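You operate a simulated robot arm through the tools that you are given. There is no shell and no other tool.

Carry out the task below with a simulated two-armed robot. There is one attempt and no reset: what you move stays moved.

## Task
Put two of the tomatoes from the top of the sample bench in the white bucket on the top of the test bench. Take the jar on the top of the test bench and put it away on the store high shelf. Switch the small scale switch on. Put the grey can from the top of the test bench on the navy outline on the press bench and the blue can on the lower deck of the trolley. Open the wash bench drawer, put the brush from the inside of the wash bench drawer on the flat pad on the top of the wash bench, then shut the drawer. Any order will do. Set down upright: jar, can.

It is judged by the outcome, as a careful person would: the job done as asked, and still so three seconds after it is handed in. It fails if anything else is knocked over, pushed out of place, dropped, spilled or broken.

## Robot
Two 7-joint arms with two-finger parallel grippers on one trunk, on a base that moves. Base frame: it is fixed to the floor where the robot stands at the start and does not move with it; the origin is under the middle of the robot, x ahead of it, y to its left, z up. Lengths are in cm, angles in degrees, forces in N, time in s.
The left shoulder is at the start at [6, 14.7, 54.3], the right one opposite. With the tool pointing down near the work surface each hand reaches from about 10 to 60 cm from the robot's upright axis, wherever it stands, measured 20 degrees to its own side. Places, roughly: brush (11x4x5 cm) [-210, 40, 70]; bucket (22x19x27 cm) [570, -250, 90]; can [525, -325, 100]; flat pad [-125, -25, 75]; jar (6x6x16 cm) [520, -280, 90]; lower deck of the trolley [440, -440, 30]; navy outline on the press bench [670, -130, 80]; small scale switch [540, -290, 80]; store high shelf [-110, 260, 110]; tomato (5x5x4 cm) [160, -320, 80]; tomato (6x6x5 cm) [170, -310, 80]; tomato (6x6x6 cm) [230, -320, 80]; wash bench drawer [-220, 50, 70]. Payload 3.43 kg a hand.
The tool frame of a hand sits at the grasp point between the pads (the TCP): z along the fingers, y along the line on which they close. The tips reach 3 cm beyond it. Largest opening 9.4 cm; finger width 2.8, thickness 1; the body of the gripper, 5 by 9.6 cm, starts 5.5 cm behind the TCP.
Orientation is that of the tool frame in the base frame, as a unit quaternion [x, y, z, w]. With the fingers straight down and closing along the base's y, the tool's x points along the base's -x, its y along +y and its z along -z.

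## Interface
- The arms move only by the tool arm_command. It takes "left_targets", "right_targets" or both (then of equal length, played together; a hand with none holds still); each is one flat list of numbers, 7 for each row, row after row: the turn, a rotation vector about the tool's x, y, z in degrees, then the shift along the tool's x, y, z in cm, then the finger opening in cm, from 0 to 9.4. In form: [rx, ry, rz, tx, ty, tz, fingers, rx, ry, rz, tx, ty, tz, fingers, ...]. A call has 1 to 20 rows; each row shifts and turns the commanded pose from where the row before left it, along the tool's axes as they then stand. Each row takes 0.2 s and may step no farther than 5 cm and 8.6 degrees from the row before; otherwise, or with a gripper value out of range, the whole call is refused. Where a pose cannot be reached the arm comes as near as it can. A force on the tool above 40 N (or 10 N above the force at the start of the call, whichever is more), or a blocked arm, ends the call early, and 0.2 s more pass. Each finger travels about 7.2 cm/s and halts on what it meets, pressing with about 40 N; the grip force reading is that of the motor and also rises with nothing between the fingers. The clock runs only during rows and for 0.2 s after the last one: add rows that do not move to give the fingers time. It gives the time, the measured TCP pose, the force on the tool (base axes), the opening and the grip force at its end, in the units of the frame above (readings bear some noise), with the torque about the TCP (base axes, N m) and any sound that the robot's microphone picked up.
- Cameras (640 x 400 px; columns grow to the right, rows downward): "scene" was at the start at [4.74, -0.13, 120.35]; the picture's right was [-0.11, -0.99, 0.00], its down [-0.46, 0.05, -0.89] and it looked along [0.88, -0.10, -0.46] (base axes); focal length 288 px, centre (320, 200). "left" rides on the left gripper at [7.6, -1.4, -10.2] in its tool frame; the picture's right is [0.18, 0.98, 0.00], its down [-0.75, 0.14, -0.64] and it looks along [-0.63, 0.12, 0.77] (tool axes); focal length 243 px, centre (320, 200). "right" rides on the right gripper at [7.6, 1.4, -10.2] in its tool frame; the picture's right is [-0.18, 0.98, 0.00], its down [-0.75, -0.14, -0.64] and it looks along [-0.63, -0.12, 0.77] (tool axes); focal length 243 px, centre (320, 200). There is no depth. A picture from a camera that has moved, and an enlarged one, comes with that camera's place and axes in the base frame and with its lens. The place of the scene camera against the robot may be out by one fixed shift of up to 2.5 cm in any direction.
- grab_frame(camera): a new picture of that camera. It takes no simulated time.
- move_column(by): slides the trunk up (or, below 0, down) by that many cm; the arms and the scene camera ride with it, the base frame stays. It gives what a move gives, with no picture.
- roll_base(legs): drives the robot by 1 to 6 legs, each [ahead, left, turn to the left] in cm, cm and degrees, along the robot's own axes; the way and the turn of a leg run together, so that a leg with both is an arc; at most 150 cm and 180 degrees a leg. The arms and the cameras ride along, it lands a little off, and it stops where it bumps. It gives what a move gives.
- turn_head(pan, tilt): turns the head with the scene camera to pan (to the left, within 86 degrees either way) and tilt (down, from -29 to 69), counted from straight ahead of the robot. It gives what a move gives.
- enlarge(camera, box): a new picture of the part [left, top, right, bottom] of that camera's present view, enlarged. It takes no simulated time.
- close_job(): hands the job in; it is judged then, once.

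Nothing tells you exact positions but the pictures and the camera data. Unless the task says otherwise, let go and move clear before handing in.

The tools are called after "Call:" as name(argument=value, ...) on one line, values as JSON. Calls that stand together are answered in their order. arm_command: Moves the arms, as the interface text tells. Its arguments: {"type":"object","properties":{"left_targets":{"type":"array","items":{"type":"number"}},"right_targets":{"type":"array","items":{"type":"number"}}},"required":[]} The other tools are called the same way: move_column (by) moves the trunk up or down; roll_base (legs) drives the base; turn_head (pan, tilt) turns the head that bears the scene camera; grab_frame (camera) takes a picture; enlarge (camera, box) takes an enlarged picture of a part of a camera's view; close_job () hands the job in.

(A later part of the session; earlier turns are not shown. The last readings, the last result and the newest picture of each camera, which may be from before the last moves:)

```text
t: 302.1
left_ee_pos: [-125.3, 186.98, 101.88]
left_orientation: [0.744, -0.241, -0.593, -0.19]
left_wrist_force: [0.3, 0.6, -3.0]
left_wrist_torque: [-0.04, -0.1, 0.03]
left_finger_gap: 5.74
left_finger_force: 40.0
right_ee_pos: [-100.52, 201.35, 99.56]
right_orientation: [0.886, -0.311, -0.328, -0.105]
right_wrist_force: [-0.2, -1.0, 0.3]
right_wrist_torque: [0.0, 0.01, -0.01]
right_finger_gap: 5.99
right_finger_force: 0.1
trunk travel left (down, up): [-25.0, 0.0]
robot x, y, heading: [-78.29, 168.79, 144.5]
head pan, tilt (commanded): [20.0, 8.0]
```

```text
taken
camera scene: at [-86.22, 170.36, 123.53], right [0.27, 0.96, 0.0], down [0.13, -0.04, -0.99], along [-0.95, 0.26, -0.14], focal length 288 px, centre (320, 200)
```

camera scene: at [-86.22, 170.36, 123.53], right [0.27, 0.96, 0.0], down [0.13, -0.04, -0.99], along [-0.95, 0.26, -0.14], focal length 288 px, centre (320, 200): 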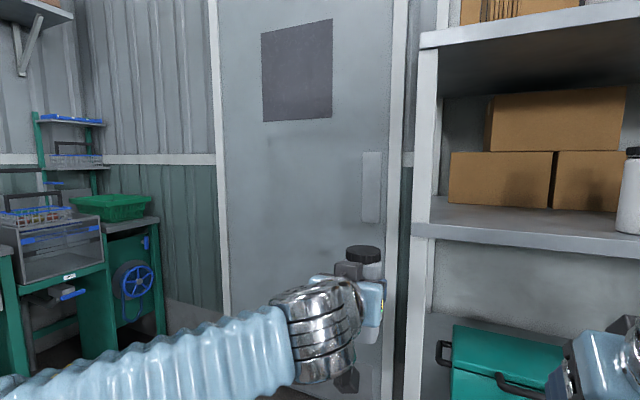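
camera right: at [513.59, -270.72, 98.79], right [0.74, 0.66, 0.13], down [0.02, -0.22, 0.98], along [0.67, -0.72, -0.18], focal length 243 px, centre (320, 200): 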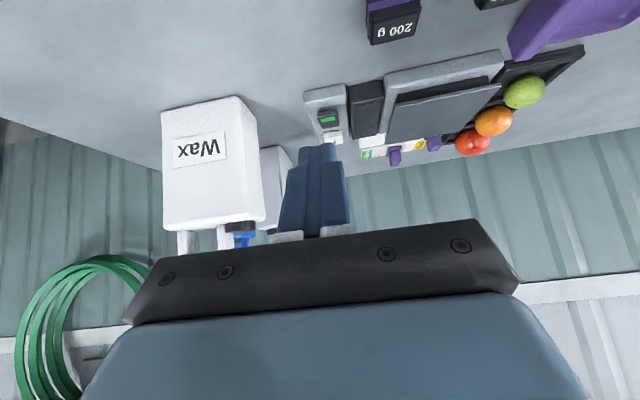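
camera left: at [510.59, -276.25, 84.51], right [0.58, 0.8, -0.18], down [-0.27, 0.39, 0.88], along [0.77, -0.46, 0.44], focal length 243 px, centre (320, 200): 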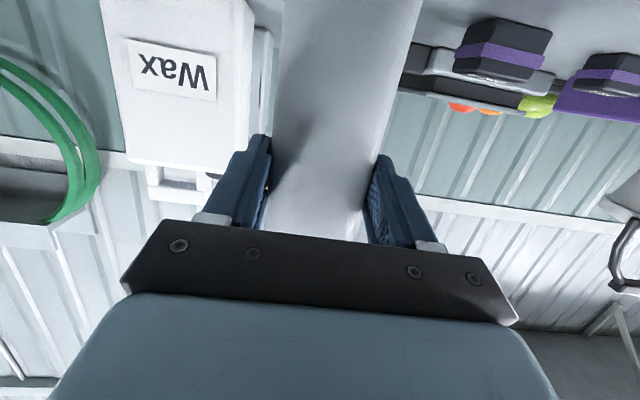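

I can see the shelf: boxes at left, two jars in the middle, folded stacks at the back, free space in front. I strafe further right and look at the rack's lower part for clearance.

Call:
roll_base(legs=[[0, -64, -2]])

Call:
turn_head(pan=0, tilt=10)

Call:
grab_frame(camera="scene")

Call:
turn_head(pan=0, tilt=40)

Call:
grab_frame(camera="scene")

```text
t: 305.7
left_ee_pos: [-86.52, 240.17, 102.04]
left_orientation: [0.74, -0.254, -0.59, -0.2]
left_wrist_force: [-0.3, -0.1, -3.0]
left_wrist_torque: [-0.04, -0.08, -0.01]
left_finger_gap: 5.75
left_finger_force: 39.7
right_ee_pos: [-61.39, 253.74, 99.58]
right_orientation: [0.88, -0.326, -0.326, -0.111]
right_wrist_force: [0.2, 0.0, -0.3]
right_wrist_torque: [0.03, 0.04, -0.04]
right_finger_gap: 5.97
right_finger_force: 0.1
trunk travel left (down, up): [-25.0, 0.0]
robot x, y, heading: [-40.22, 220.63, 142.7]
head pan, tilt (commanded): [20.0, 8.0]
```

```text
t: 306.5
left_ee_pos: [-86.53, 240.34, 101.85]
left_orientation: [0.741, -0.254, -0.589, -0.2]
left_wrist_force: [0.1, 1.0, -2.8]
left_wrist_torque: [-0.07, -0.11, 0.01]
left_finger_gap: 5.74
left_finger_force: 40.4
right_ee_pos: [-61.47, 253.74, 99.54]
right_orientation: [0.88, -0.326, -0.326, -0.111]
right_wrist_force: [-0.5, 0.3, 0.2]
right_wrist_torque: [0.03, -0.01, 0.03]
right_finger_gap: 5.98
right_finger_force: 0.0
trunk travel left (down, up): [-25.0, 0.0]
robot x, y, heading: [-40.09, 220.64, 142.8]
head pan, tilt (commanded): [0.0, 10.0]
```

```text
taken
camera scene: at [-46.78, 225.26, 123.21], right [0.6, 0.8, 0.0], down [0.14, -0.1, -0.98], along [-0.79, 0.59, -0.17], focal length 288 px, centre (320, 200)
```

scene: 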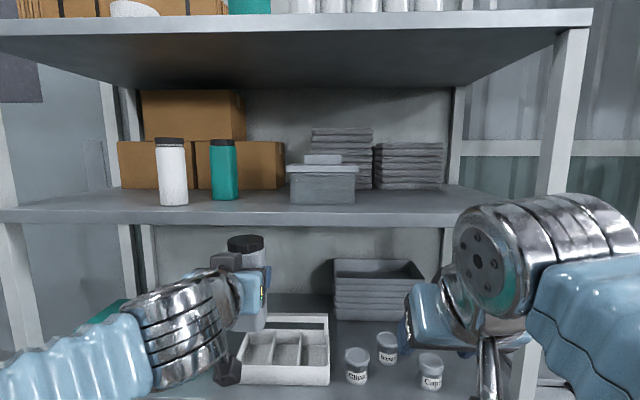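

```text
t: 307.5
left_ee_pos: [-86.61, 240.29, 102.03]
left_orientation: [0.741, -0.254, -0.589, -0.199]
left_wrist_force: [0.2, 0.7, -2.0]
left_wrist_torque: [-0.03, -0.08, -0.01]
left_finger_gap: 5.73
left_finger_force: 40.3
right_ee_pos: [-61.48, 253.79, 99.56]
right_orientation: [0.88, -0.326, -0.327, -0.111]
right_wrist_force: [-0.5, -0.2, 0.5]
right_wrist_torque: [0.0, 0.0, -0.02]
right_finger_gap: 6.0
right_finger_force: 0.2
trunk travel left (down, up): [-25.0, 0.0]
robot x, y, heading: [-40.44, 220.81, 142.8]
head pan, tilt (commanded): [0.0, 40.0]
```

```text
taken
camera scene: at [-46.14, 224.78, 118.45], right [0.6, 0.8, 0.0], down [0.51, -0.39, -0.77], along [-0.61, 0.46, -0.64], focal length 288 px, centre (320, 200)
```

scene: 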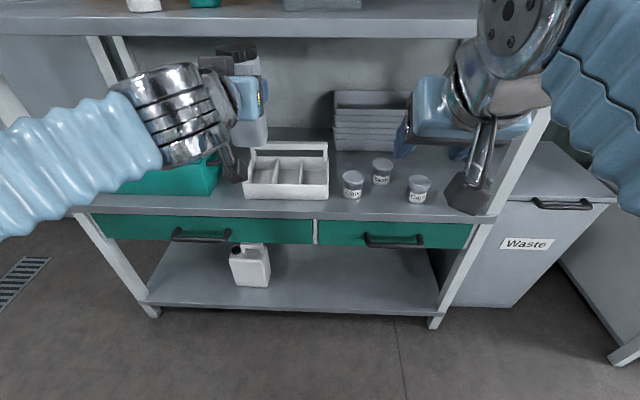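

The shelf top is about z=108, with a free strip along its front; the desk below sticks out some 14 cm. I raise the jar above shelf height, then drive forward 13 cm.

Call:
arm_command(left_targets=[0, 0, 0, -4.4, 0, -1, 5, 0, 0, 0, -4.4, 0, -1, 5, 0, 0, 0, -4.4, 0, -1, 5, 0, 0, 0, -4.4, 0, -1, 5, 0, 0, 0, 0, 0, 0, 5])

Call:
turn_head(pan=10, tilt=10)

Call:
grab_frame(camera="scene")

Call:
grab_frame(camera="left")

```text
t: 308.7
left_ee_pos: [-86.66, 240.25, 120.2]
left_orientation: [0.741, -0.254, -0.59, -0.199]
left_wrist_force: [-0.2, 0.0, -3.3]
left_wrist_torque: [-0.05, -0.08, -0.02]
left_finger_gap: 5.73
left_finger_force: 39.5
right_ee_pos: [-61.43, 253.86, 99.71]
right_orientation: [0.88, -0.326, -0.327, -0.111]
right_wrist_force: [-0.2, 0.7, -0.5]
right_wrist_torque: [-0.01, 0.0, -0.04]
right_finger_gap: 6.0
right_finger_force: 0.0
trunk travel left (down, up): [-25.0, 0.0]
robot x, y, heading: [-40.14, 220.58, 142.8]
head pan, tilt (commanded): [0.0, 40.0]
```

```text
t: 309.6
left_ee_pos: [-86.6, 240.09, 120.15]
left_orientation: [0.74, -0.255, -0.589, -0.201]
left_wrist_force: [0.4, 0.5, -4.1]
left_wrist_torque: [-0.04, -0.13, -0.02]
left_finger_gap: 5.73
left_finger_force: 40.0
right_ee_pos: [-61.38, 253.76, 99.59]
right_orientation: [0.881, -0.325, -0.326, -0.111]
right_wrist_force: [0.1, -0.2, 0.2]
right_wrist_torque: [0.0, -0.01, -0.03]
right_finger_gap: 6.0
right_finger_force: 0.1
trunk travel left (down, up): [-25.0, 0.0]
robot x, y, heading: [-40.39, 220.98, 143.0]
head pan, tilt (commanded): [10.0, 10.0]
```

```text
taken
camera scene: at [-47.64, 223.89, 123.2], right [0.46, 0.89, 0.0], down [0.16, -0.08, -0.98], along [-0.88, 0.45, -0.17], focal length 288 px, centre (320, 200)
```

scene: 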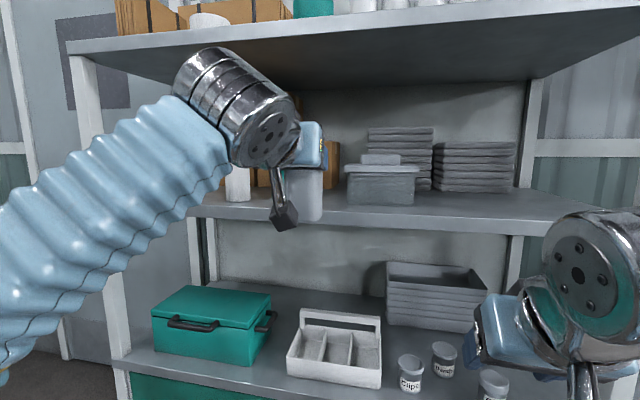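

```text
taken
camera left: at [-76.52, 234.27, 114.94], right [-0.57, -0.8, -0.18], down [0.28, -0.39, 0.88], along [-0.78, 0.45, 0.44], focal length 243 px, centre (320, 200)
```

left: 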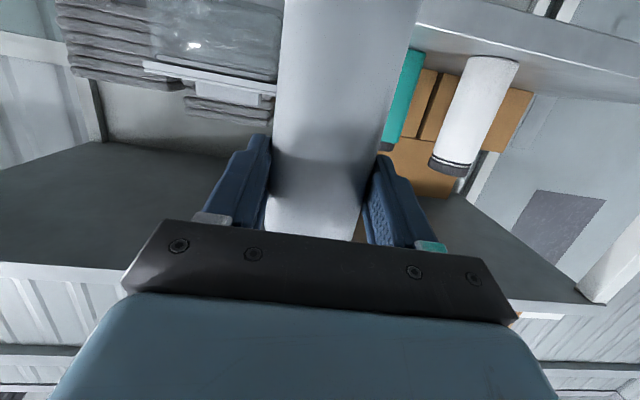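

Call:
roll_base(legs=[[14, 0, 0]])

Call:
grab_frame(camera="left")

Call:
grab_frame(camera="scene")

```text
t: 310.9
left_ee_pos: [-97.85, 248.39, 120.14]
left_orientation: [0.742, -0.252, -0.589, -0.198]
left_wrist_force: [0.3, 0.1, -3.7]
left_wrist_torque: [-0.04, -0.07, -0.02]
left_finger_gap: 5.76
left_finger_force: 40.3
right_ee_pos: [-72.65, 262.18, 99.66]
right_orientation: [0.881, -0.324, -0.326, -0.109]
right_wrist_force: [-0.2, -0.5, 0.2]
right_wrist_torque: [0.0, 0.0, 0.03]
right_finger_gap: 6.01
right_finger_force: 0.0
trunk travel left (down, up): [-25.0, 0.0]
robot x, y, heading: [-51.57, 229.13, 142.8]
head pan, tilt (commanded): [10.0, 10.0]
```

```text
taken
camera left: at [-87.66, 242.53, 114.94], right [-0.56, -0.81, -0.18], down [0.28, -0.39, 0.88], along [-0.78, 0.45, 0.44], focal length 243 px, centre (320, 200)
```

left: 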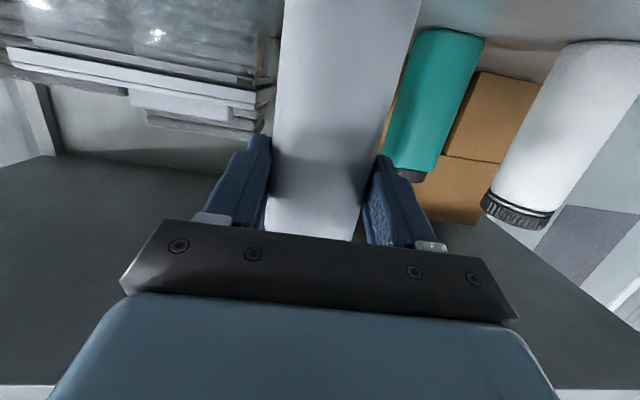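

```text
taken
camera scene: at [-58.74, 232.25, 123.21], right [0.45, 0.89, 0.0], down [0.15, -0.08, -0.98], along [-0.88, 0.45, -0.17], focal length 288 px, centre (320, 200)
```

scene: 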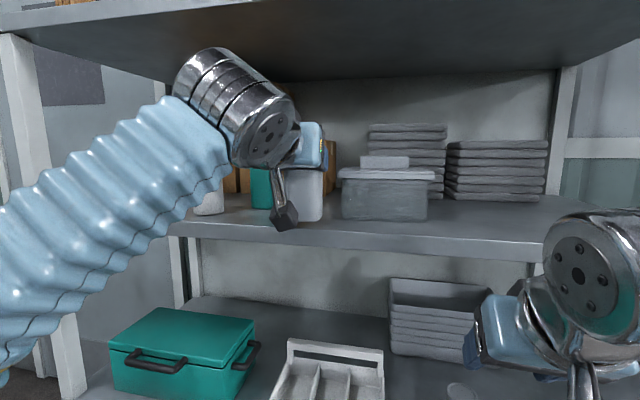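

The jar is about at the shelf's front edge. There is still room below, so I move 4 cm closer and extend the jar over the shelf.

Call:
roll_base(legs=[[4.5, 0, 0]])

Call:
arm_command(left_targets=[0, 0, 0, -0.2, 0, 2, 5, 0, 0, 0, 0.1, 0, 2, 5, 0, 0, 0, 0, 0, 0, 5])

Call:
grab_frame(camera="scene")

Call:
grab_frame(camera="left")

```text
t: 311.8
left_ee_pos: [-101.43, 251.19, 120.08]
left_orientation: [0.742, -0.251, -0.59, -0.196]
left_wrist_force: [0.0, -0.9, -3.1]
left_wrist_torque: [-0.06, -0.07, 0.01]
left_finger_gap: 5.75
left_finger_force: 40.0
right_ee_pos: [-76.42, 264.86, 99.48]
right_orientation: [0.881, -0.324, -0.327, -0.11]
right_wrist_force: [0.6, 0.0, 0.3]
right_wrist_torque: [0.02, 0.03, -0.01]
right_finger_gap: 6.01
right_finger_force: 0.0
trunk travel left (down, up): [-25.0, 0.0]
robot x, y, heading: [-55.25, 231.53, 143.0]
head pan, tilt (commanded): [10.0, 10.0]
```

```text
t: 312.6
left_ee_pos: [-104.52, 253.53, 119.23]
left_orientation: [0.742, -0.252, -0.59, -0.198]
left_wrist_force: [0.5, 1.1, -3.9]
left_wrist_torque: [-0.1, -0.06, 0.02]
left_finger_gap: 5.74
left_finger_force: 40.1
right_ee_pos: [-76.4, 264.8, 99.56]
right_orientation: [0.881, -0.324, -0.327, -0.11]
right_wrist_force: [-0.1, 0.9, 0.3]
right_wrist_torque: [-0.03, -0.01, 0.03]
right_finger_gap: 5.99
right_finger_force: 0.0
trunk travel left (down, up): [-25.0, 0.0]
robot x, y, heading: [-55.11, 231.55, 143.2]
head pan, tilt (commanded): [10.0, 10.0]
```

```text
taken
camera scene: at [-62.36, 234.97, 123.21], right [0.45, 0.89, 0.0], down [0.16, -0.08, -0.98], along [-0.88, 0.45, -0.17], focal length 288 px, centre (320, 200)
```

scene: 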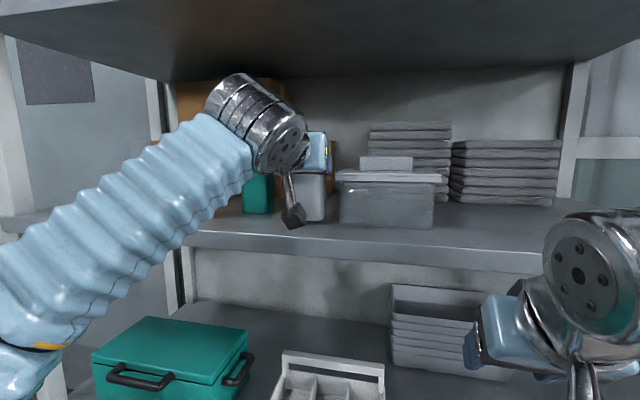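

```text
taken
camera left: at [-94.39, 247.58, 114.07], right [-0.56, -0.81, -0.18], down [0.28, -0.39, 0.88], along [-0.78, 0.45, 0.44], focal length 243 px, centre (320, 200)
```

left: 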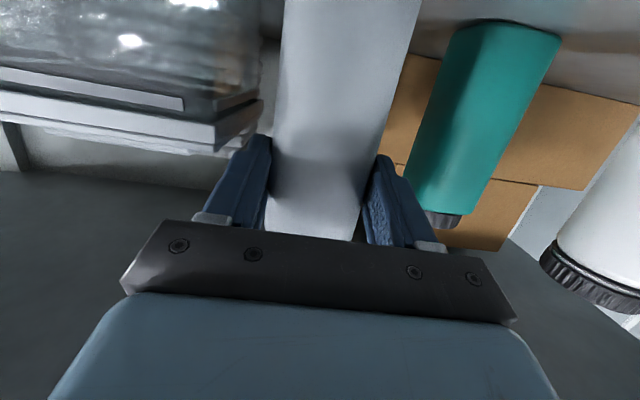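

The jar is about 6 cm inside the shelf edge, but a lidded box is near my right finger. I shift 3 cm left, away from it, then lower until the jar touches the shelf.

Call:
arm_command(left_targets=[0, 0, 0, 0, 1.5, 0, 5, 0, 0, 0, 0, 1.5, 0, 5, 0, 0, 0, 0.5, 0, 0.35, 5, 0, 0, 0, 0.4, 0, 0.1, 5, 0, 0, 0, 0.4, 0, 0.1, 5, 0, 0, 0, 0, 0, 0, 5])

Call:
grab_frame(camera="scene")

```text
t: 314.0
left_ee_pos: [-106.57, 251.18, 118.24]
left_orientation: [0.74, -0.251, -0.592, -0.199]
left_wrist_force: [-4.4, 1.2, 31.1]
left_wrist_torque: [0.82, 0.66, 0.05]
left_finger_gap: 5.77
left_finger_force: 39.6
right_ee_pos: [-76.25, 264.72, 99.66]
right_orientation: [0.881, -0.323, -0.328, -0.11]
right_wrist_force: [0.7, 0.1, 0.2]
right_wrist_torque: [-0.03, -0.04, -0.01]
right_finger_gap: 6.0
right_finger_force: 0.0
trunk travel left (down, up): [-25.0, 0.0]
robot x, y, heading: [-54.93, 231.25, 143.1]
head pan, tilt (commanded): [10.0, 10.0]
```

```text
taken
camera scene: at [-62.2, 234.87, 123.25], right [0.45, 0.89, 0.0], down [0.15, -0.08, -0.98], along [-0.88, 0.45, -0.17], focal length 288 px, centre (320, 200)
```

scene: 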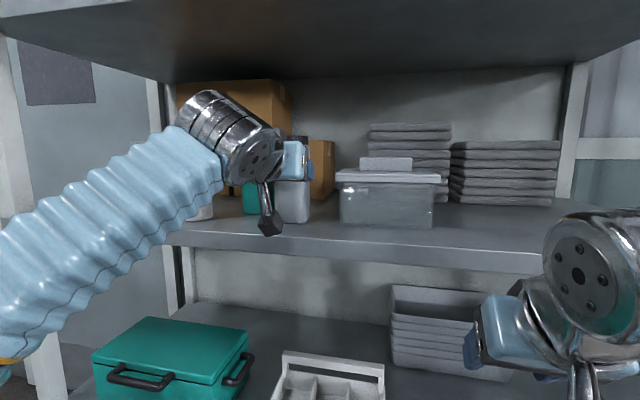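

Contact at jar bottom ≈108.8. I ease off the pressure slightly, then open the fingers slowly.

Call:
arm_command(left_targets=[0, 0, 0, -0.2, 0, -0.05, 5, 0, 0, 0, 0, 0, 0, 5.6, 0, 0, 0, 0, 0, 0, 6, 0, 0, 0, 0, 0, 0, 6.6, 0, 0, 0, 0, 0, 0, 7.2, 0, 0, 0, 0, 0, 0, 7.6, 0, 0, 0, 0, 0, 0, 7.6])

Call:
grab_frame(camera="left")

Call:
enlarge(camera="scene", box=[220, 110, 380, 250])

```text
t: 315.6
left_ee_pos: [-106.63, 251.36, 118.03]
left_orientation: [0.741, -0.252, -0.59, -0.198]
left_wrist_force: [0.5, 0.2, -0.4]
left_wrist_torque: [0.01, -0.02, 0.01]
left_finger_gap: 7.63
left_finger_force: 0.0
right_ee_pos: [-76.26, 264.82, 99.65]
right_orientation: [0.881, -0.324, -0.327, -0.11]
right_wrist_force: [-0.4, 0.4, -0.6]
right_wrist_torque: [0.0, -0.01, -0.01]
right_finger_gap: 6.01
right_finger_force: 0.2
trunk travel left (down, up): [-25.0, 0.0]
robot x, y, heading: [-54.54, 231.95, 143.0]
head pan, tilt (commanded): [10.0, 10.0]
```

```text
taken
camera left: at [-96.42, 245.41, 112.97], right [-0.56, -0.81, -0.18], down [0.28, -0.39, 0.88], along [-0.78, 0.45, 0.44], focal length 243 px, centre (320, 200)
```

left: 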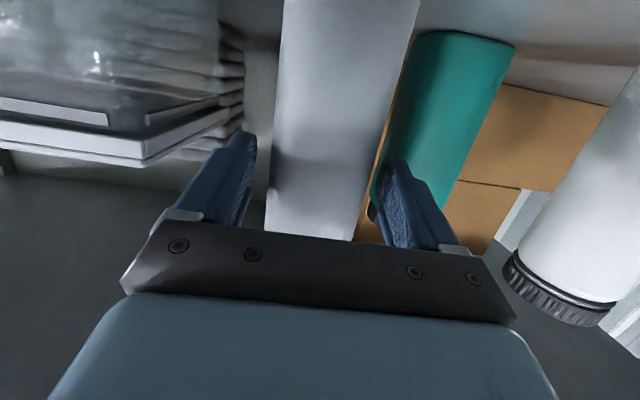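

```text
2.86 times, centred on (300, 180) of scene
camera zoom: at [-62.33, 234.95, 123.21], right [0.45, 0.89, 0.0], down [0.15, -0.08, -0.98], along [-0.88, 0.45, -0.17], focal length 824 px, centre (377, 257)
```

zoom: 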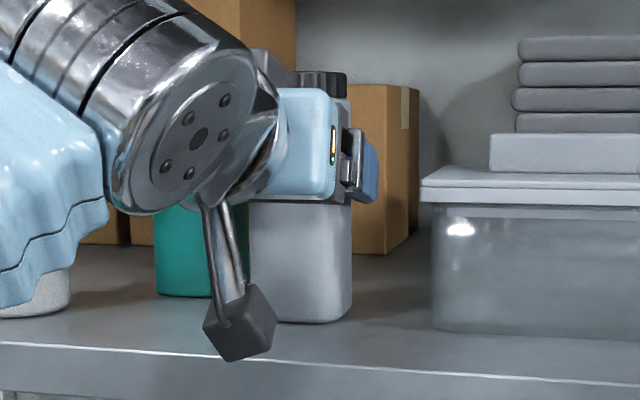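

The jar stands upright on the shelf. I withdraw straight back.

Call:
arm_command(left_targets=[0, 0, 0, 0.45, 0, -2, 7.8, 0, 0, 0, 0.9, 0, -4, 8, 0, 0, 0, 0.9, 0, -4, 8, 0, 0, 0, 0.9, 0, -4, 8])

Call:
grab_frame(camera="scene")

Call:
enlarge(camera="scene", box=[180, 110, 380, 260])

```text
t: 316.6
left_ee_pos: [-95.12, 242.62, 118.17]
left_orientation: [0.742, -0.252, -0.589, -0.197]
left_wrist_force: [0.6, 0.2, -0.5]
left_wrist_torque: [-0.01, 0.02, 0.0]
left_finger_gap: 8.02
left_finger_force: 0.1
right_ee_pos: [-76.25, 264.8, 99.59]
right_orientation: [0.881, -0.324, -0.327, -0.109]
right_wrist_force: [-0.7, 0.3, -0.3]
right_wrist_torque: [-0.02, 0.0, 0.0]
right_finger_gap: 5.97
right_finger_force: 0.1
trunk travel left (down, up): [-25.0, 0.0]
robot x, y, heading: [-55.47, 231.66, 143.0]
head pan, tilt (commanded): [10.0, 10.0]
```

```text
taken
camera scene: at [-62.34, 234.97, 123.21], right [0.45, 0.89, 0.0], down [0.15, -0.08, -0.98], along [-0.88, 0.45, -0.17], focal length 288 px, centre (320, 200)
```

scene: 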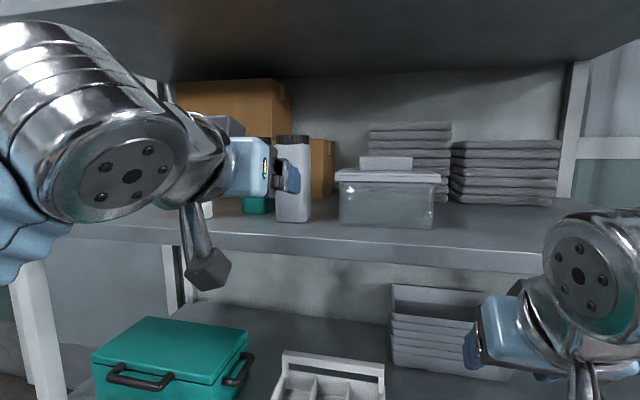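

```text
2.67 times, centred on (280, 185) of scene
camera zoom: at [-62.34, 234.97, 123.21], right [0.45, 0.89, 0.0], down [0.15, -0.08, -0.98], along [-0.88, 0.45, -0.17], focal length 769 px, centre (427, 240)
```

zoom: 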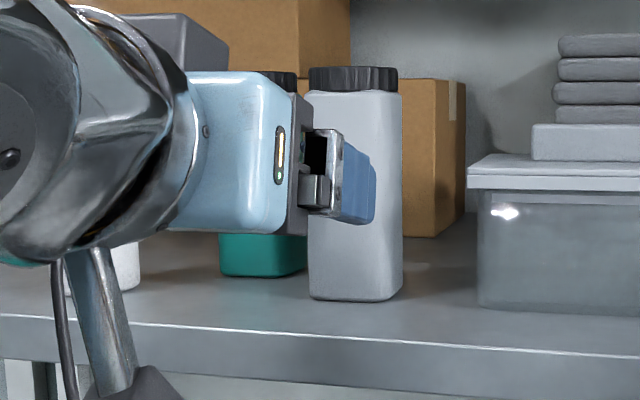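

The jar is upright on the high shelf. I back away and return to the corridor, turning round toward the test bench.

Call:
roll_base(legs=[[-22, 0, 0], [0, 150, 0], [0, 15, 0], [0, 0, 180]])

Call:
turn_head(pan=0, tilt=12)

Call:
grab_frame(camera="scene")

```text
t: 333.7
left_ee_pos: [-96.64, 77.97, 118.09]
left_orientation: [0.241, 0.745, -0.188, 0.592]
left_wrist_force: [0.0, 0.3, -0.4]
left_wrist_torque: [0.0, -0.01, 0.02]
left_finger_gap: 7.98
left_finger_force: 0.1
right_ee_pos: [-114.89, 55.07, 99.69]
right_orientation: [0.31, 0.886, -0.105, 0.33]
right_wrist_force: [-0.4, -0.7, -0.4]
right_wrist_torque: [0.0, -0.03, -0.02]
right_finger_gap: 5.98
right_finger_force: 0.1
trunk travel left (down, up): [-25.0, 0.0]
robot x, y, heading: [-137.34, 87.69, -35.2]
head pan, tilt (commanded): [10.0, 10.0]
```

```text
t: 334.4
left_ee_pos: [-96.57, 77.89, 118.07]
left_orientation: [0.241, 0.745, -0.189, 0.592]
left_wrist_force: [-0.6, 1.3, -1.5]
left_wrist_torque: [0.0, 0.0, 0.03]
left_finger_gap: 8.0
left_finger_force: 0.0
right_ee_pos: [-114.76, 55.21, 99.7]
right_orientation: [0.311, 0.886, -0.104, 0.328]
right_wrist_force: [-0.1, 0.6, -1.0]
right_wrist_torque: [-0.01, 0.02, 0.01]
right_finger_gap: 6.03
right_finger_force: 0.1
trunk travel left (down, up): [-25.0, 0.0]
robot x, y, heading: [-137.27, 87.04, -35.1]
head pan, tilt (commanded): [0.0, 12.0]
```

```text
taken
camera scene: at [-133.23, 84.81, 122.89], right [-0.58, -0.82, 0.0], down [-0.17, 0.12, -0.98], along [0.8, -0.56, -0.21], focal length 288 px, centre (320, 200)
```

scene: 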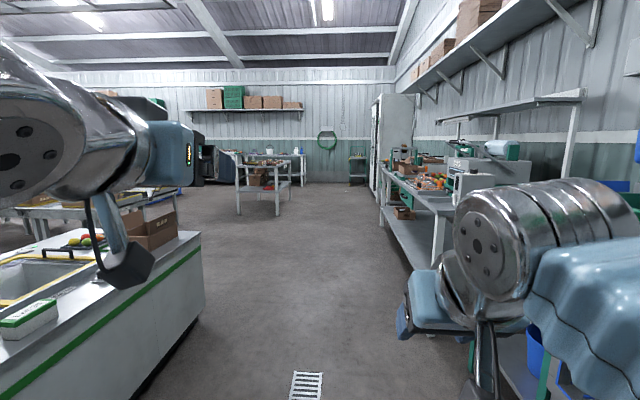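

I am back in the corridor heading toward the far end. I drive to the area right of the test bench, where the cans and the trolley are.

Call:
roll_base(legs=[[0, 0, -2], [145, 0, 0], [145, 0, 0], [145, 0, 0], [145, 0, 0], [110, 0, 0]])

Call:
turn_head(pan=-10, tilt=20)

Call:
grab_frame(camera="scene")

Call:
turn_head(pan=30, tilt=20)

Call:
grab_frame(camera="scene")

```text
t: 367.6
left_ee_pos: [455.77, -332.85, 118.24]
left_orientation: [0.253, 0.741, -0.198, 0.589]
left_wrist_force: [0.0, 0.7, -0.1]
left_wrist_torque: [0.02, 0.01, 0.0]
left_finger_gap: 7.99
left_finger_force: 0.1
right_ee_pos: [436.85, -355.13, 99.6]
right_orientation: [0.324, 0.881, -0.111, 0.327]
right_wrist_force: [-0.3, 0.1, -0.1]
right_wrist_torque: [-0.02, 0.0, 0.01]
right_finger_gap: 5.98
right_finger_force: 0.1
trunk travel left (down, up): [-25.0, 0.0]
robot x, y, heading: [415.75, -321.69, -36.8]
head pan, tilt (commanded): [0.0, 12.0]
```

```text
t: 368.3
left_ee_pos: [455.82, -332.87, 118.05]
left_orientation: [0.252, 0.742, -0.197, 0.589]
left_wrist_force: [-0.5, 0.8, -0.3]
left_wrist_torque: [0.0, -0.03, -0.02]
left_finger_gap: 7.99
left_finger_force: 0.0
right_ee_pos: [436.88, -355.11, 99.71]
right_orientation: [0.324, 0.881, -0.109, 0.327]
right_wrist_force: [0.7, 0.5, 0.5]
right_wrist_torque: [0.02, 0.01, -0.01]
right_finger_gap: 6.01
right_finger_force: 0.0
trunk travel left (down, up): [-25.0, 0.0]
robot x, y, heading: [415.57, -322.18, -36.9]
head pan, tilt (commanded): [-10.0, 20.0]
```

```text
taken
camera scene: at [418.34, -326.08, 121.59], right [-0.73, -0.68, 0.0], down [-0.23, 0.25, -0.94], along [0.64, -0.69, -0.34], focal length 288 px, centre (320, 200)
```

scene: 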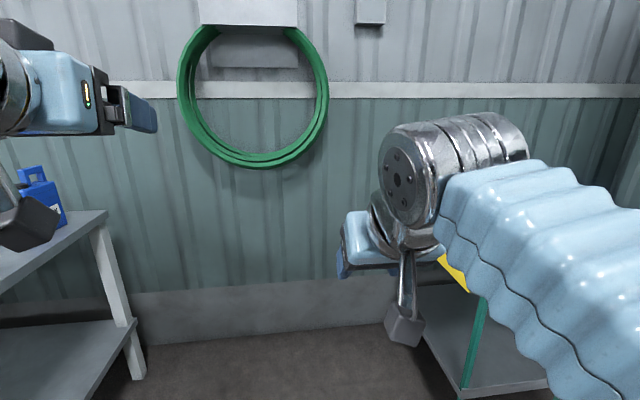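

```text
t: 369.4
left_ee_pos: [455.69, -332.84, 118.01]
left_orientation: [0.252, 0.741, -0.198, 0.59]
left_wrist_force: [0.1, -0.1, -0.3]
left_wrist_torque: [0.0, 0.03, -0.01]
left_finger_gap: 7.98
left_finger_force: 0.2
right_ee_pos: [436.8, -355.04, 99.59]
right_orientation: [0.324, 0.881, -0.11, 0.327]
right_wrist_force: [-0.6, -0.4, -0.2]
right_wrist_torque: [-0.01, -0.03, -0.01]
right_finger_gap: 5.98
right_finger_force: 0.1
trunk travel left (down, up): [-25.0, 0.0]
robot x, y, heading: [415.76, -321.84, -36.9]
head pan, tilt (commanded): [30.0, 20.0]
```

```text
taken
camera scene: at [421.22, -320.41, 121.58], right [-0.12, -0.99, 0.0], down [-0.34, 0.04, -0.94], along [0.93, -0.11, -0.34], focal length 288 px, centre (320, 200)
```

scene: 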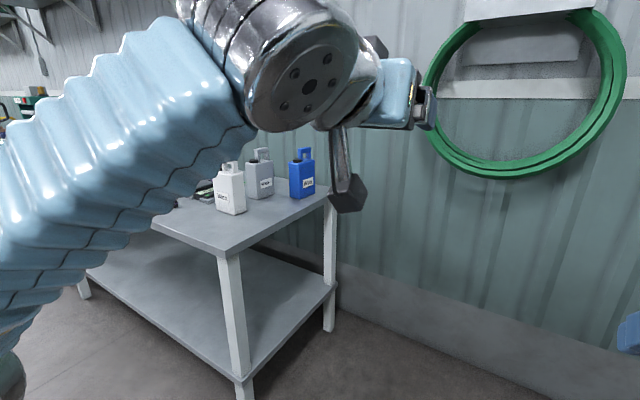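

From this side the broad faces and handles of the grey and blue cans are visible. I zoom in.

Call:
enlarge(camera="scene", box=[190, 130, 350, 240])

```text
3.64 times, centred on (270, 185) of scene
camera zoom: at [421.22, -320.41, 121.58], right [-0.12, -0.99, 0.0], down [-0.34, 0.04, -0.94], along [0.93, -0.11, -0.34], focal length 1049 px, centre (502, 254)
```

zoom: 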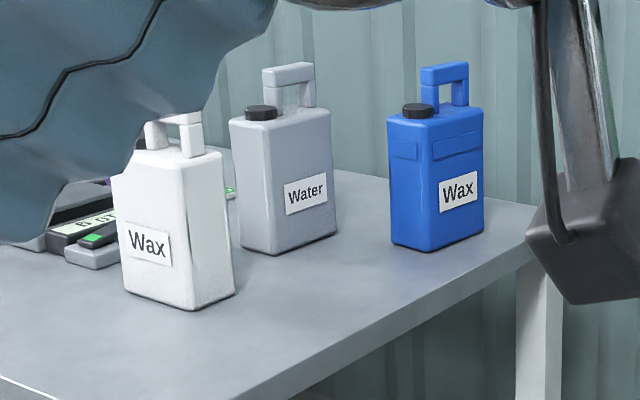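

I will lift each can by its handle from the side with a level hand whose fingers close vertically. First I re-orient the right hand in free space: straighten it and roll it a quarter turn.

Call:
arm_command(right_targets=[0, 0, 0, 3.2, 0, 3.8, 6, 0, 8, 0, 0, 0, 0, 6, 0, 8, 0, 0, 0, 0, 6, 0, 8, 0, 0, 0, 0, 6, 0, 8, 0, 0, 0, 0, 6, 0, 8, 0, 0, 0, 0, 6, 0, 0, 8.2, 0, 0, 0, 6, 0, 0, 8.2, 0, 0, 0, 6, 0, 0, 8.2, 0, 0, 0, 6, 0, 0, 8.2, 0, 0, 0, 6, 0, 0, 8.2, 0, 0, 0, 6, 0, 0, 8.2, 0, 0, 0, 6, 0, 0, 8.2, 0, 0, 0, 6, 0, 0, 8.2, 0, 0, 0, 6, 0, 0, 8.2, 0, 0, 0, 6, 0, 0, 8.2, 0, 0, 0, 6, 0, 0, 8, 0, 0, 0, 6])

```text
t: 373.0
left_ee_pos: [455.76, -332.89, 117.93]
left_orientation: [0.252, 0.742, -0.198, 0.59]
left_wrist_force: [-0.1, -0.1, 0.2]
left_wrist_torque: [-0.01, 0.01, 0.02]
left_finger_gap: 8.0
left_finger_force: 0.0
right_ee_pos: [437.0, -355.14, 94.55]
right_orientation: [0.907, 0.421, 0.009, -0.001]
right_wrist_force: [-0.9, 0.1, -0.4]
right_wrist_torque: [-0.02, 0.02, 0.02]
right_finger_gap: 6.0
right_finger_force: 0.0
trunk travel left (down, up): [-25.0, 0.0]
robot x, y, heading: [415.89, -322.01, -36.9]
head pan, tilt (commanded): [30.0, 20.0]
```

Call:
arm_command(right_targets=[0, 0, 0, 0, 4, 0, 6, 0, 0, 0, 0, 4, 0, 6, 0, 0, 0, 0, 4, 0, 6, -8.2, 0, 0, 0, 0, 0, 6, -8.2, 0, 0, 0, 0, 0, 6, -8.2, 0, 0, 0, 0, 0, 6, -8.2, 0, 0, 0, 0, 0, 6, -8.2, 0, 0, 0, 0, 0, 6, -8.2, 0, 0, 0, 0, 0, 6, -8.2, 0, 0, 0, 0, 0, 6, -8.2, 0, 0, 0, 0, 0, 6, -8.2, 0, 0, 0, 0, 0, 6, -8.2, 0, 0, 0, 0, 0, 6, -8, 0, 0, 0, 0, 0, 6])

Call:
grab_frame(camera="right")

Call:
turn_head(pan=-10, tilt=20)

Call:
grab_frame(camera="scene")

```text
t: 376.0
left_ee_pos: [455.8, -332.92, 118.09]
left_orientation: [0.253, 0.741, -0.198, 0.59]
left_wrist_force: [-0.2, 0.0, -0.6]
left_wrist_torque: [0.01, -0.01, -0.01]
left_finger_gap: 8.0
left_finger_force: 0.2
right_ee_pos: [446.15, -362.62, 94.79]
right_orientation: [0.642, 0.292, 0.304, 0.641]
right_wrist_force: [0.4, 0.2, 0.9]
right_wrist_torque: [0.05, 0.0, -0.02]
right_finger_gap: 5.99
right_finger_force: 0.1
trunk travel left (down, up): [-25.0, 0.0]
robot x, y, heading: [415.51, -321.91, -37.0]
head pan, tilt (commanded): [30.0, 20.0]
```

```text
taken
camera right: at [443.19, -350.13, 96.15], right [-0.13, -0.15, 0.98], down [-0.97, -0.16, -0.16], along [0.18, -0.97, -0.12], focal length 243 px, centre (320, 200)
```

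right: 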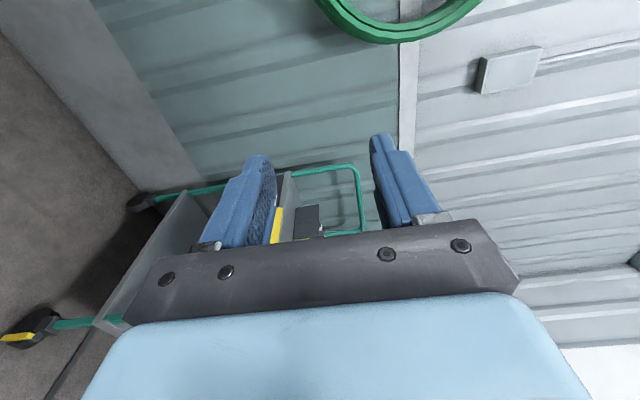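

```text
t: 377.0
left_ee_pos: [455.9, -332.95, 118.18]
left_orientation: [0.252, 0.741, -0.198, 0.59]
left_wrist_force: [-0.9, 0.2, 0.0]
left_wrist_torque: [0.0, 0.03, -0.02]
left_finger_gap: 7.98
left_finger_force: 0.1
right_ee_pos: [446.27, -362.86, 94.63]
right_orientation: [0.642, 0.293, 0.305, 0.639]
right_wrist_force: [-0.1, 0.3, 0.1]
right_wrist_torque: [-0.03, 0.01, -0.03]
right_finger_gap: 5.99
right_finger_force: 0.0
trunk travel left (down, up): [-25.0, 0.0]
robot x, y, heading: [415.92, -321.72, -36.9]
head pan, tilt (commanded): [-10.0, 20.0]
```

```text
taken
camera scene: at [418.34, -326.08, 121.58], right [-0.73, -0.68, 0.0], down [-0.23, 0.25, -0.94], along [0.64, -0.69, -0.34], focal length 288 px, centre (320, 200)
```

scene: 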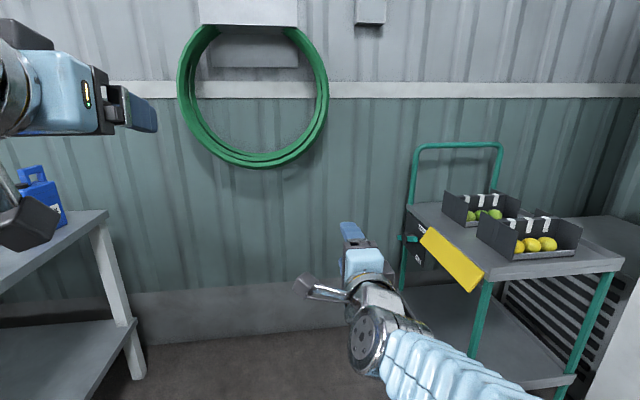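

The right hand is level with fingers closing vertically, and I get a clear look at the trolley too. I yaw the hand left by 33°, turn the base left 60°, and move to the right end of the test bench.

Call:
arm_command(right_targets=[0, 8.3, 0, 0, 0, 0, 7, 0, 8.3, 0, 0, 0, 0, 7, 0, 8.3, 0, 0, 0, 0, 7, 0, 8.3, 0, 0, 0, 0, 7])

Call:
roll_base(legs=[[0, 0, 60], [36, -49, 0]])

Call:
turn_head(pan=10, tilt=20)

Call:
grab_frame(camera="scene")

Call:
grab_frame(camera="right")

```text
t: 378.0
left_ee_pos: [455.76, -332.98, 118.0]
left_orientation: [0.252, 0.741, -0.198, 0.59]
left_wrist_force: [-0.3, 0.5, -0.3]
left_wrist_torque: [-0.02, 0.0, -0.03]
left_finger_gap: 7.99
left_finger_force: 0.1
right_ee_pos: [446.07, -362.78, 94.65]
right_orientation: [0.528, 0.464, 0.476, 0.529]
right_wrist_force: [0.6, 0.3, -0.4]
right_wrist_torque: [0.01, 0.0, 0.01]
right_finger_gap: 7.01
right_finger_force: 0.1
trunk travel left (down, up): [-25.0, 0.0]
robot x, y, heading: [415.92, -322.33, -36.9]
head pan, tilt (commanded): [-10.0, 20.0]
```

```text
t: 384.1
left_ee_pos: [497.66, -323.98, 118.0]
left_orientation: [-0.152, 0.768, 0.123, 0.609]
left_wrist_force: [0.1, -0.4, -0.3]
left_wrist_torque: [-0.04, 0.0, 0.01]
left_finger_gap: 8.04
left_finger_force: 0.2
right_ee_pos: [518.61, -347.41, 94.7]
right_orientation: [0.226, 0.665, 0.677, 0.22]
right_wrist_force: [-0.6, 0.4, -0.3]
right_wrist_torque: [-0.01, -0.02, 0.0]
right_finger_gap: 6.99
right_finger_force: 0.1
trunk travel left (down, up): [-25.0, 0.0]
robot x, y, heading: [468.04, -353.06, 23.1]
head pan, tilt (commanded): [-10.0, 20.0]
```

```text
t: 385.0
left_ee_pos: [497.61, -324.15, 118.0]
left_orientation: [-0.154, 0.768, 0.125, 0.609]
left_wrist_force: [-0.1, -0.5, -0.6]
left_wrist_torque: [0.01, -0.01, -0.01]
left_finger_gap: 8.01
left_finger_force: 0.0
right_ee_pos: [518.51, -347.28, 94.53]
right_orientation: [0.225, 0.665, 0.677, 0.221]
right_wrist_force: [0.1, 0.0, 0.0]
right_wrist_torque: [-0.03, -0.02, 0.03]
right_finger_gap: 7.01
right_finger_force: 0.0
trunk travel left (down, up): [-25.0, 0.0]
robot x, y, heading: [467.91, -352.87, 23.0]
head pan, tilt (commanded): [10.0, 20.0]
```

```text
taken
camera scene: at [471.82, -348.56, 121.58], right [0.55, -0.84, 0.0], down [-0.29, -0.19, -0.94], along [0.79, 0.51, -0.34], focal length 288 px, centre (320, 200)
```

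scene: 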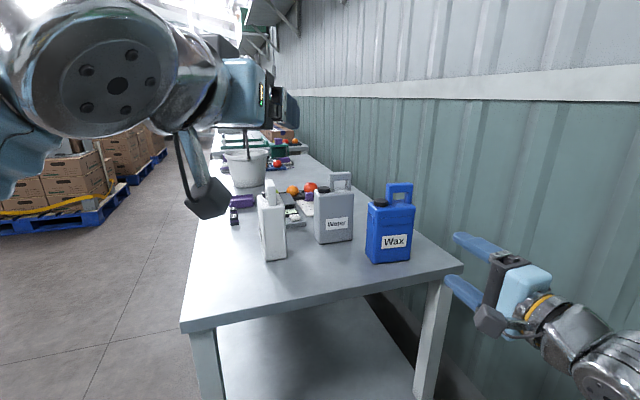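

```text
taken
camera right: at [506.41, -350.9, 96.06], right [0.15, -0.13, 0.98], down [0.22, -0.96, -0.16], along [0.96, 0.24, -0.12], focal length 243 px, centre (320, 200)
```

right: 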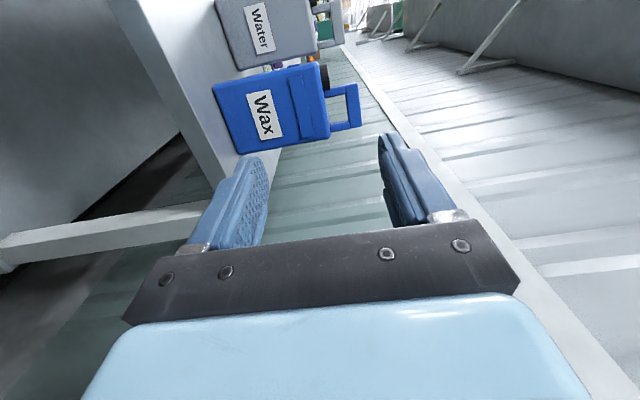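

I see the blue can broadside with its handle loop, about 29 cm ahead of the right hand, 6.5 cm to its right and ~4.5 cm higher. I zoom to measure the handle.

Call:
enlarge(camera="right", box=[200, 40, 400, 165])

Call:
enlarge(camera="scene", box=[250, 150, 450, 280])

```text
3.20 times, centred on (300, 102) of right
camera zoom: at [506.41, -350.9, 96.06], right [0.15, -0.13, 0.98], down [0.22, -0.96, -0.16], along [0.96, 0.24, -0.12], focal length 776 px, centre (384, 512)
```

zoom: 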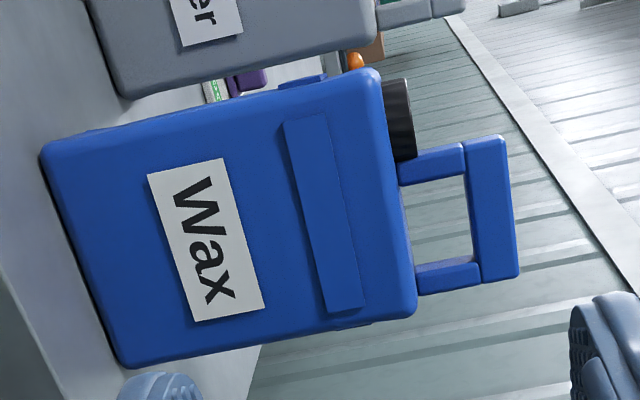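

```text
3.08 times, centred on (350, 215) of scene
camera zoom: at [471.82, -348.56, 121.58], right [0.55, -0.84, 0.0], down [-0.29, -0.19, -0.94], along [0.79, 0.51, -0.34], focal length 887 px, centre (228, 154)
```

zoom: 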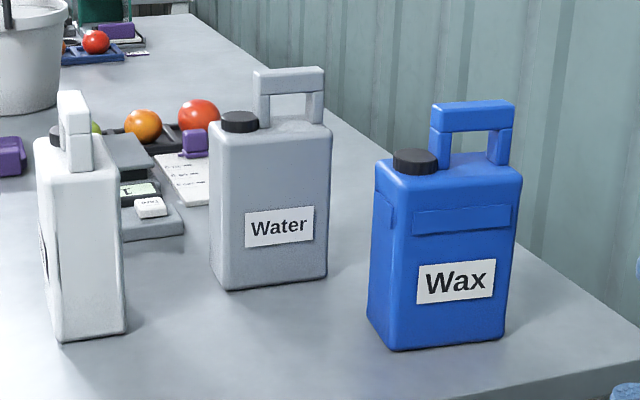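

The blue can's handle bar is at about (539.4,-328.8,99.0), 1.9 cm thick with a 4×3 cm opening beneath. I set a 4 cm opening and move to 8 cm before it.

Call:
arm_command(right_targets=[0, 0, 0, -1.14, 0.88, 3.86, 4.2, 0, 0, 0, -1.14, 0.88, 3.86, 4.2, 0, 0, 0, -1.14, 0.88, 3.86, 4.2, 0, 0, 0, -1.14, 0.88, 3.86, 4.2, 0, 0, 0, -1.14, 0.88, 3.86, 4.2, 0, 0, 0, 0, 0, 0, 4.2])

Call:
grab_frame(camera="right")

Call:
enlarge(camera="right", box=[240, 80, 400, 200])

Call:
grab_frame(camera="scene")

```text
t: 386.4
left_ee_pos: [497.6, -324.0, 118.13]
left_orientation: [-0.153, 0.768, 0.123, 0.609]
left_wrist_force: [0.0, 0.3, 1.1]
left_wrist_torque: [-0.02, 0.02, 0.0]
left_finger_gap: 8.02
left_finger_force: 0.0
right_ee_pos: [534.74, -335.23, 99.09]
right_orientation: [0.226, 0.665, 0.677, 0.221]
right_wrist_force: [0.0, 1.0, 0.1]
right_wrist_torque: [0.04, -0.02, 0.03]
right_finger_gap: 4.2
right_finger_force: 0.0
trunk travel left (down, up): [-25.0, 0.0]
robot x, y, heading: [467.86, -353.35, 22.7]
head pan, tilt (commanded): [10.0, 20.0]
```

```text
taken
camera right: at [522.61, -338.78, 100.53], right [0.15, -0.13, 0.98], down [0.22, -0.96, -0.16], along [0.96, 0.24, -0.12], focal length 243 px, centre (320, 200)
```

right: 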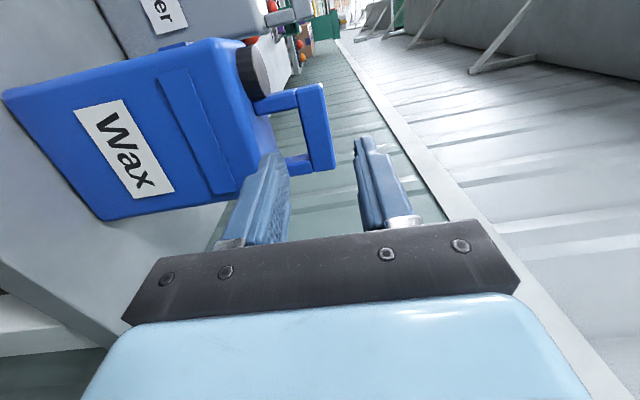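

```text
3.33 times, centred on (320, 140) of right
camera zoom: at [522.61, -338.78, 100.53], right [0.15, -0.13, 0.98], down [0.22, -0.96, -0.16], along [0.96, 0.24, -0.12], focal length 809 px, centre (320, 400)
```

zoom: 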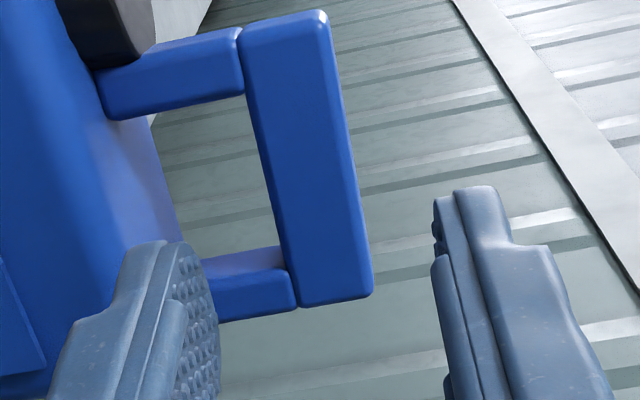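

```text
taken
camera scene: at [471.84, -348.53, 121.58], right [0.55, -0.84, 0.0], down [-0.29, -0.19, -0.94], along [0.79, 0.51, -0.34], focal length 288 px, centre (320, 200)
```

scene: 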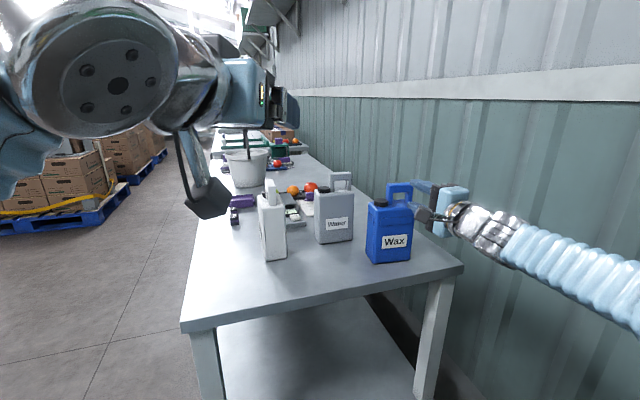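

Triangulation puts the bar centre 7.6 cm ahead, 0.3 cm below and 0.5 cm right of the hand axis. I correct and slide the fingers in around the bar.

Call:
arm_command(right_targets=[0, 0, 0, -0.5, -0.35, 0, 4.2, 0, 0, 0, 0, 0, 1.8, 4.2, 0, 0, 0, 0, 0, 1.8, 4.2, 0, 0, 0, 0, 0, 0, 4.2])

Call:
enlarge(camera="right", box=[240, 100, 400, 220])

```text
t: 387.4
left_ee_pos: [497.55, -324.01, 118.1]
left_orientation: [-0.152, 0.768, 0.123, 0.61]
left_wrist_force: [0.3, 0.1, 0.3]
left_wrist_torque: [0.01, -0.02, 0.03]
left_finger_gap: 8.01
left_finger_force: 0.0
right_ee_pos: [537.28, -332.87, 99.01]
right_orientation: [0.225, 0.665, 0.677, 0.22]
right_wrist_force: [-1.6, -2.2, -0.4]
right_wrist_torque: [-0.01, 0.06, -0.01]
right_finger_gap: 4.19
right_finger_force: 0.0
trunk travel left (down, up): [-25.0, 0.0]
robot x, y, heading: [467.99, -353.21, 23.1]
head pan, tilt (commanded): [10.0, 20.0]
```

```text
3.33 times, centred on (320, 160) of right
camera zoom: at [525.02, -336.43, 100.31], right [0.15, -0.13, 0.98], down [0.22, -0.96, -0.16], along [0.96, 0.24, -0.11], focal length 809 px, centre (320, 333)
```

zoom: 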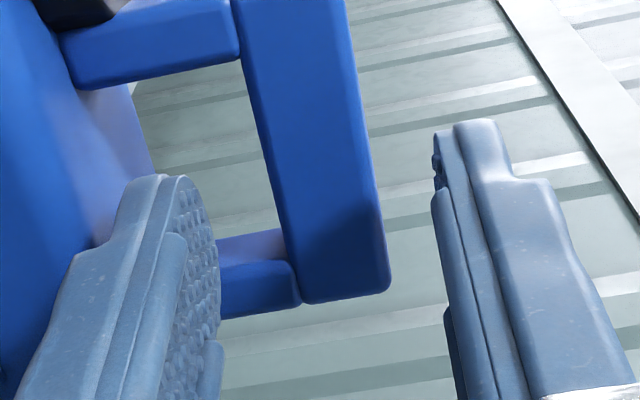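

A fingertip is brushing the rear post: the hand is 0.85 cm too far right. I back off 1.2 cm, shift left, and advance again.

Call:
arm_command(right_targets=[0, 0, 0, 0, 0, -1.2, 4.2, 0, 0, 0, 0.85, 0, 0, 4.2, 0, 0, 0, 0, 0, 1.4, 4.2, 0, 0, 0, 0, 0, 0, 4.2])

Call:
enlarge(camera="right", box=[240, 100, 400, 220])

```text
t: 388.4
left_ee_pos: [497.62, -324.12, 118.05]
left_orientation: [-0.153, 0.768, 0.124, 0.609]
left_wrist_force: [0.8, -0.7, -0.4]
left_wrist_torque: [0.0, 0.0, 0.01]
left_finger_gap: 8.0
left_finger_force: 0.0
right_ee_pos: [536.71, -332.18, 98.97]
right_orientation: [0.226, 0.665, 0.677, 0.22]
right_wrist_force: [-1.0, 0.0, 0.6]
right_wrist_torque: [0.02, 0.04, 0.0]
right_finger_gap: 4.24
right_finger_force: 0.0
trunk travel left (down, up): [-25.0, 0.0]
robot x, y, heading: [468.21, -353.63, 22.9]
head pan, tilt (commanded): [10.0, 20.0]
```

```text
3.33 times, centred on (320, 160) of right
camera zoom: at [524.54, -335.65, 100.38], right [0.15, -0.13, 0.98], down [0.22, -0.96, -0.16], along [0.96, 0.24, -0.12], focal length 809 px, centre (320, 333)
```

zoom: 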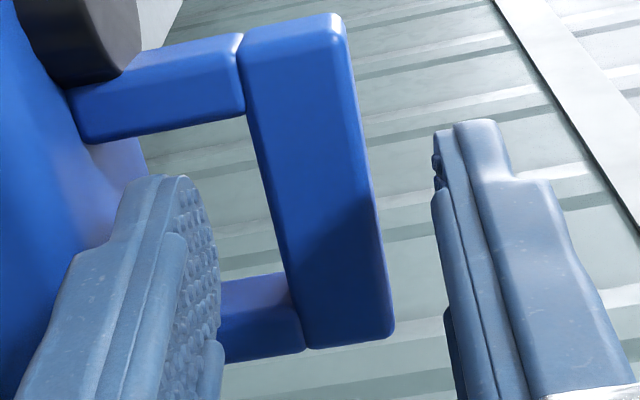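

The opening is only about 3.1 cm wide against the 2.8 cm finger, but it is centred now. I advance in small steps watching the force.

Call:
arm_command(right_targets=[0, 0, 0, 0, 0, 0.5, 4.2, 0, 0, 0, 0, 0, 0.5, 4.2, 0, 0, 0, 0, 0, 0, 4.2])

Call:
enlarge(camera="right", box=[240, 100, 400, 220])

```text
t: 389.2
left_ee_pos: [497.54, -324.12, 117.97]
left_orientation: [-0.153, 0.768, 0.124, 0.61]
left_wrist_force: [-0.4, -0.3, 0.6]
left_wrist_torque: [0.0, 0.01, -0.03]
left_finger_gap: 8.0
left_finger_force: 0.1
right_ee_pos: [537.36, -331.31, 98.85]
right_orientation: [0.225, 0.665, 0.678, 0.219]
right_wrist_force: [-0.4, -0.2, 0.6]
right_wrist_torque: [0.02, 0.03, 0.01]
right_finger_gap: 4.2
right_finger_force: 0.1
trunk travel left (down, up): [-25.0, 0.0]
robot x, y, heading: [467.99, -353.38, 23.0]
head pan, tilt (commanded): [10.0, 20.0]
```

```text
3.33 times, centred on (320, 160) of right
camera zoom: at [525.14, -334.82, 100.35], right [0.15, -0.13, 0.98], down [0.22, -0.96, -0.16], along [0.96, 0.24, -0.12], focal length 809 px, centre (320, 333)
```

zoom: 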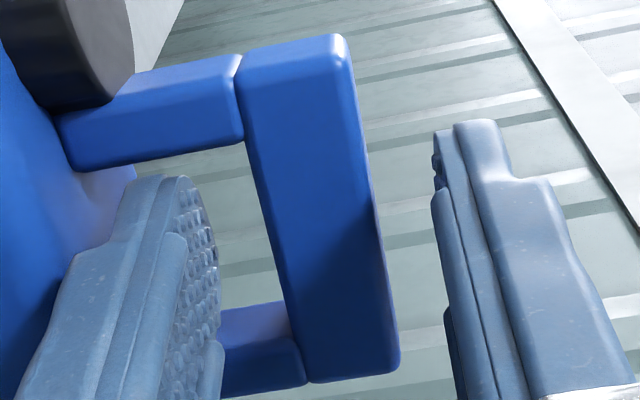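

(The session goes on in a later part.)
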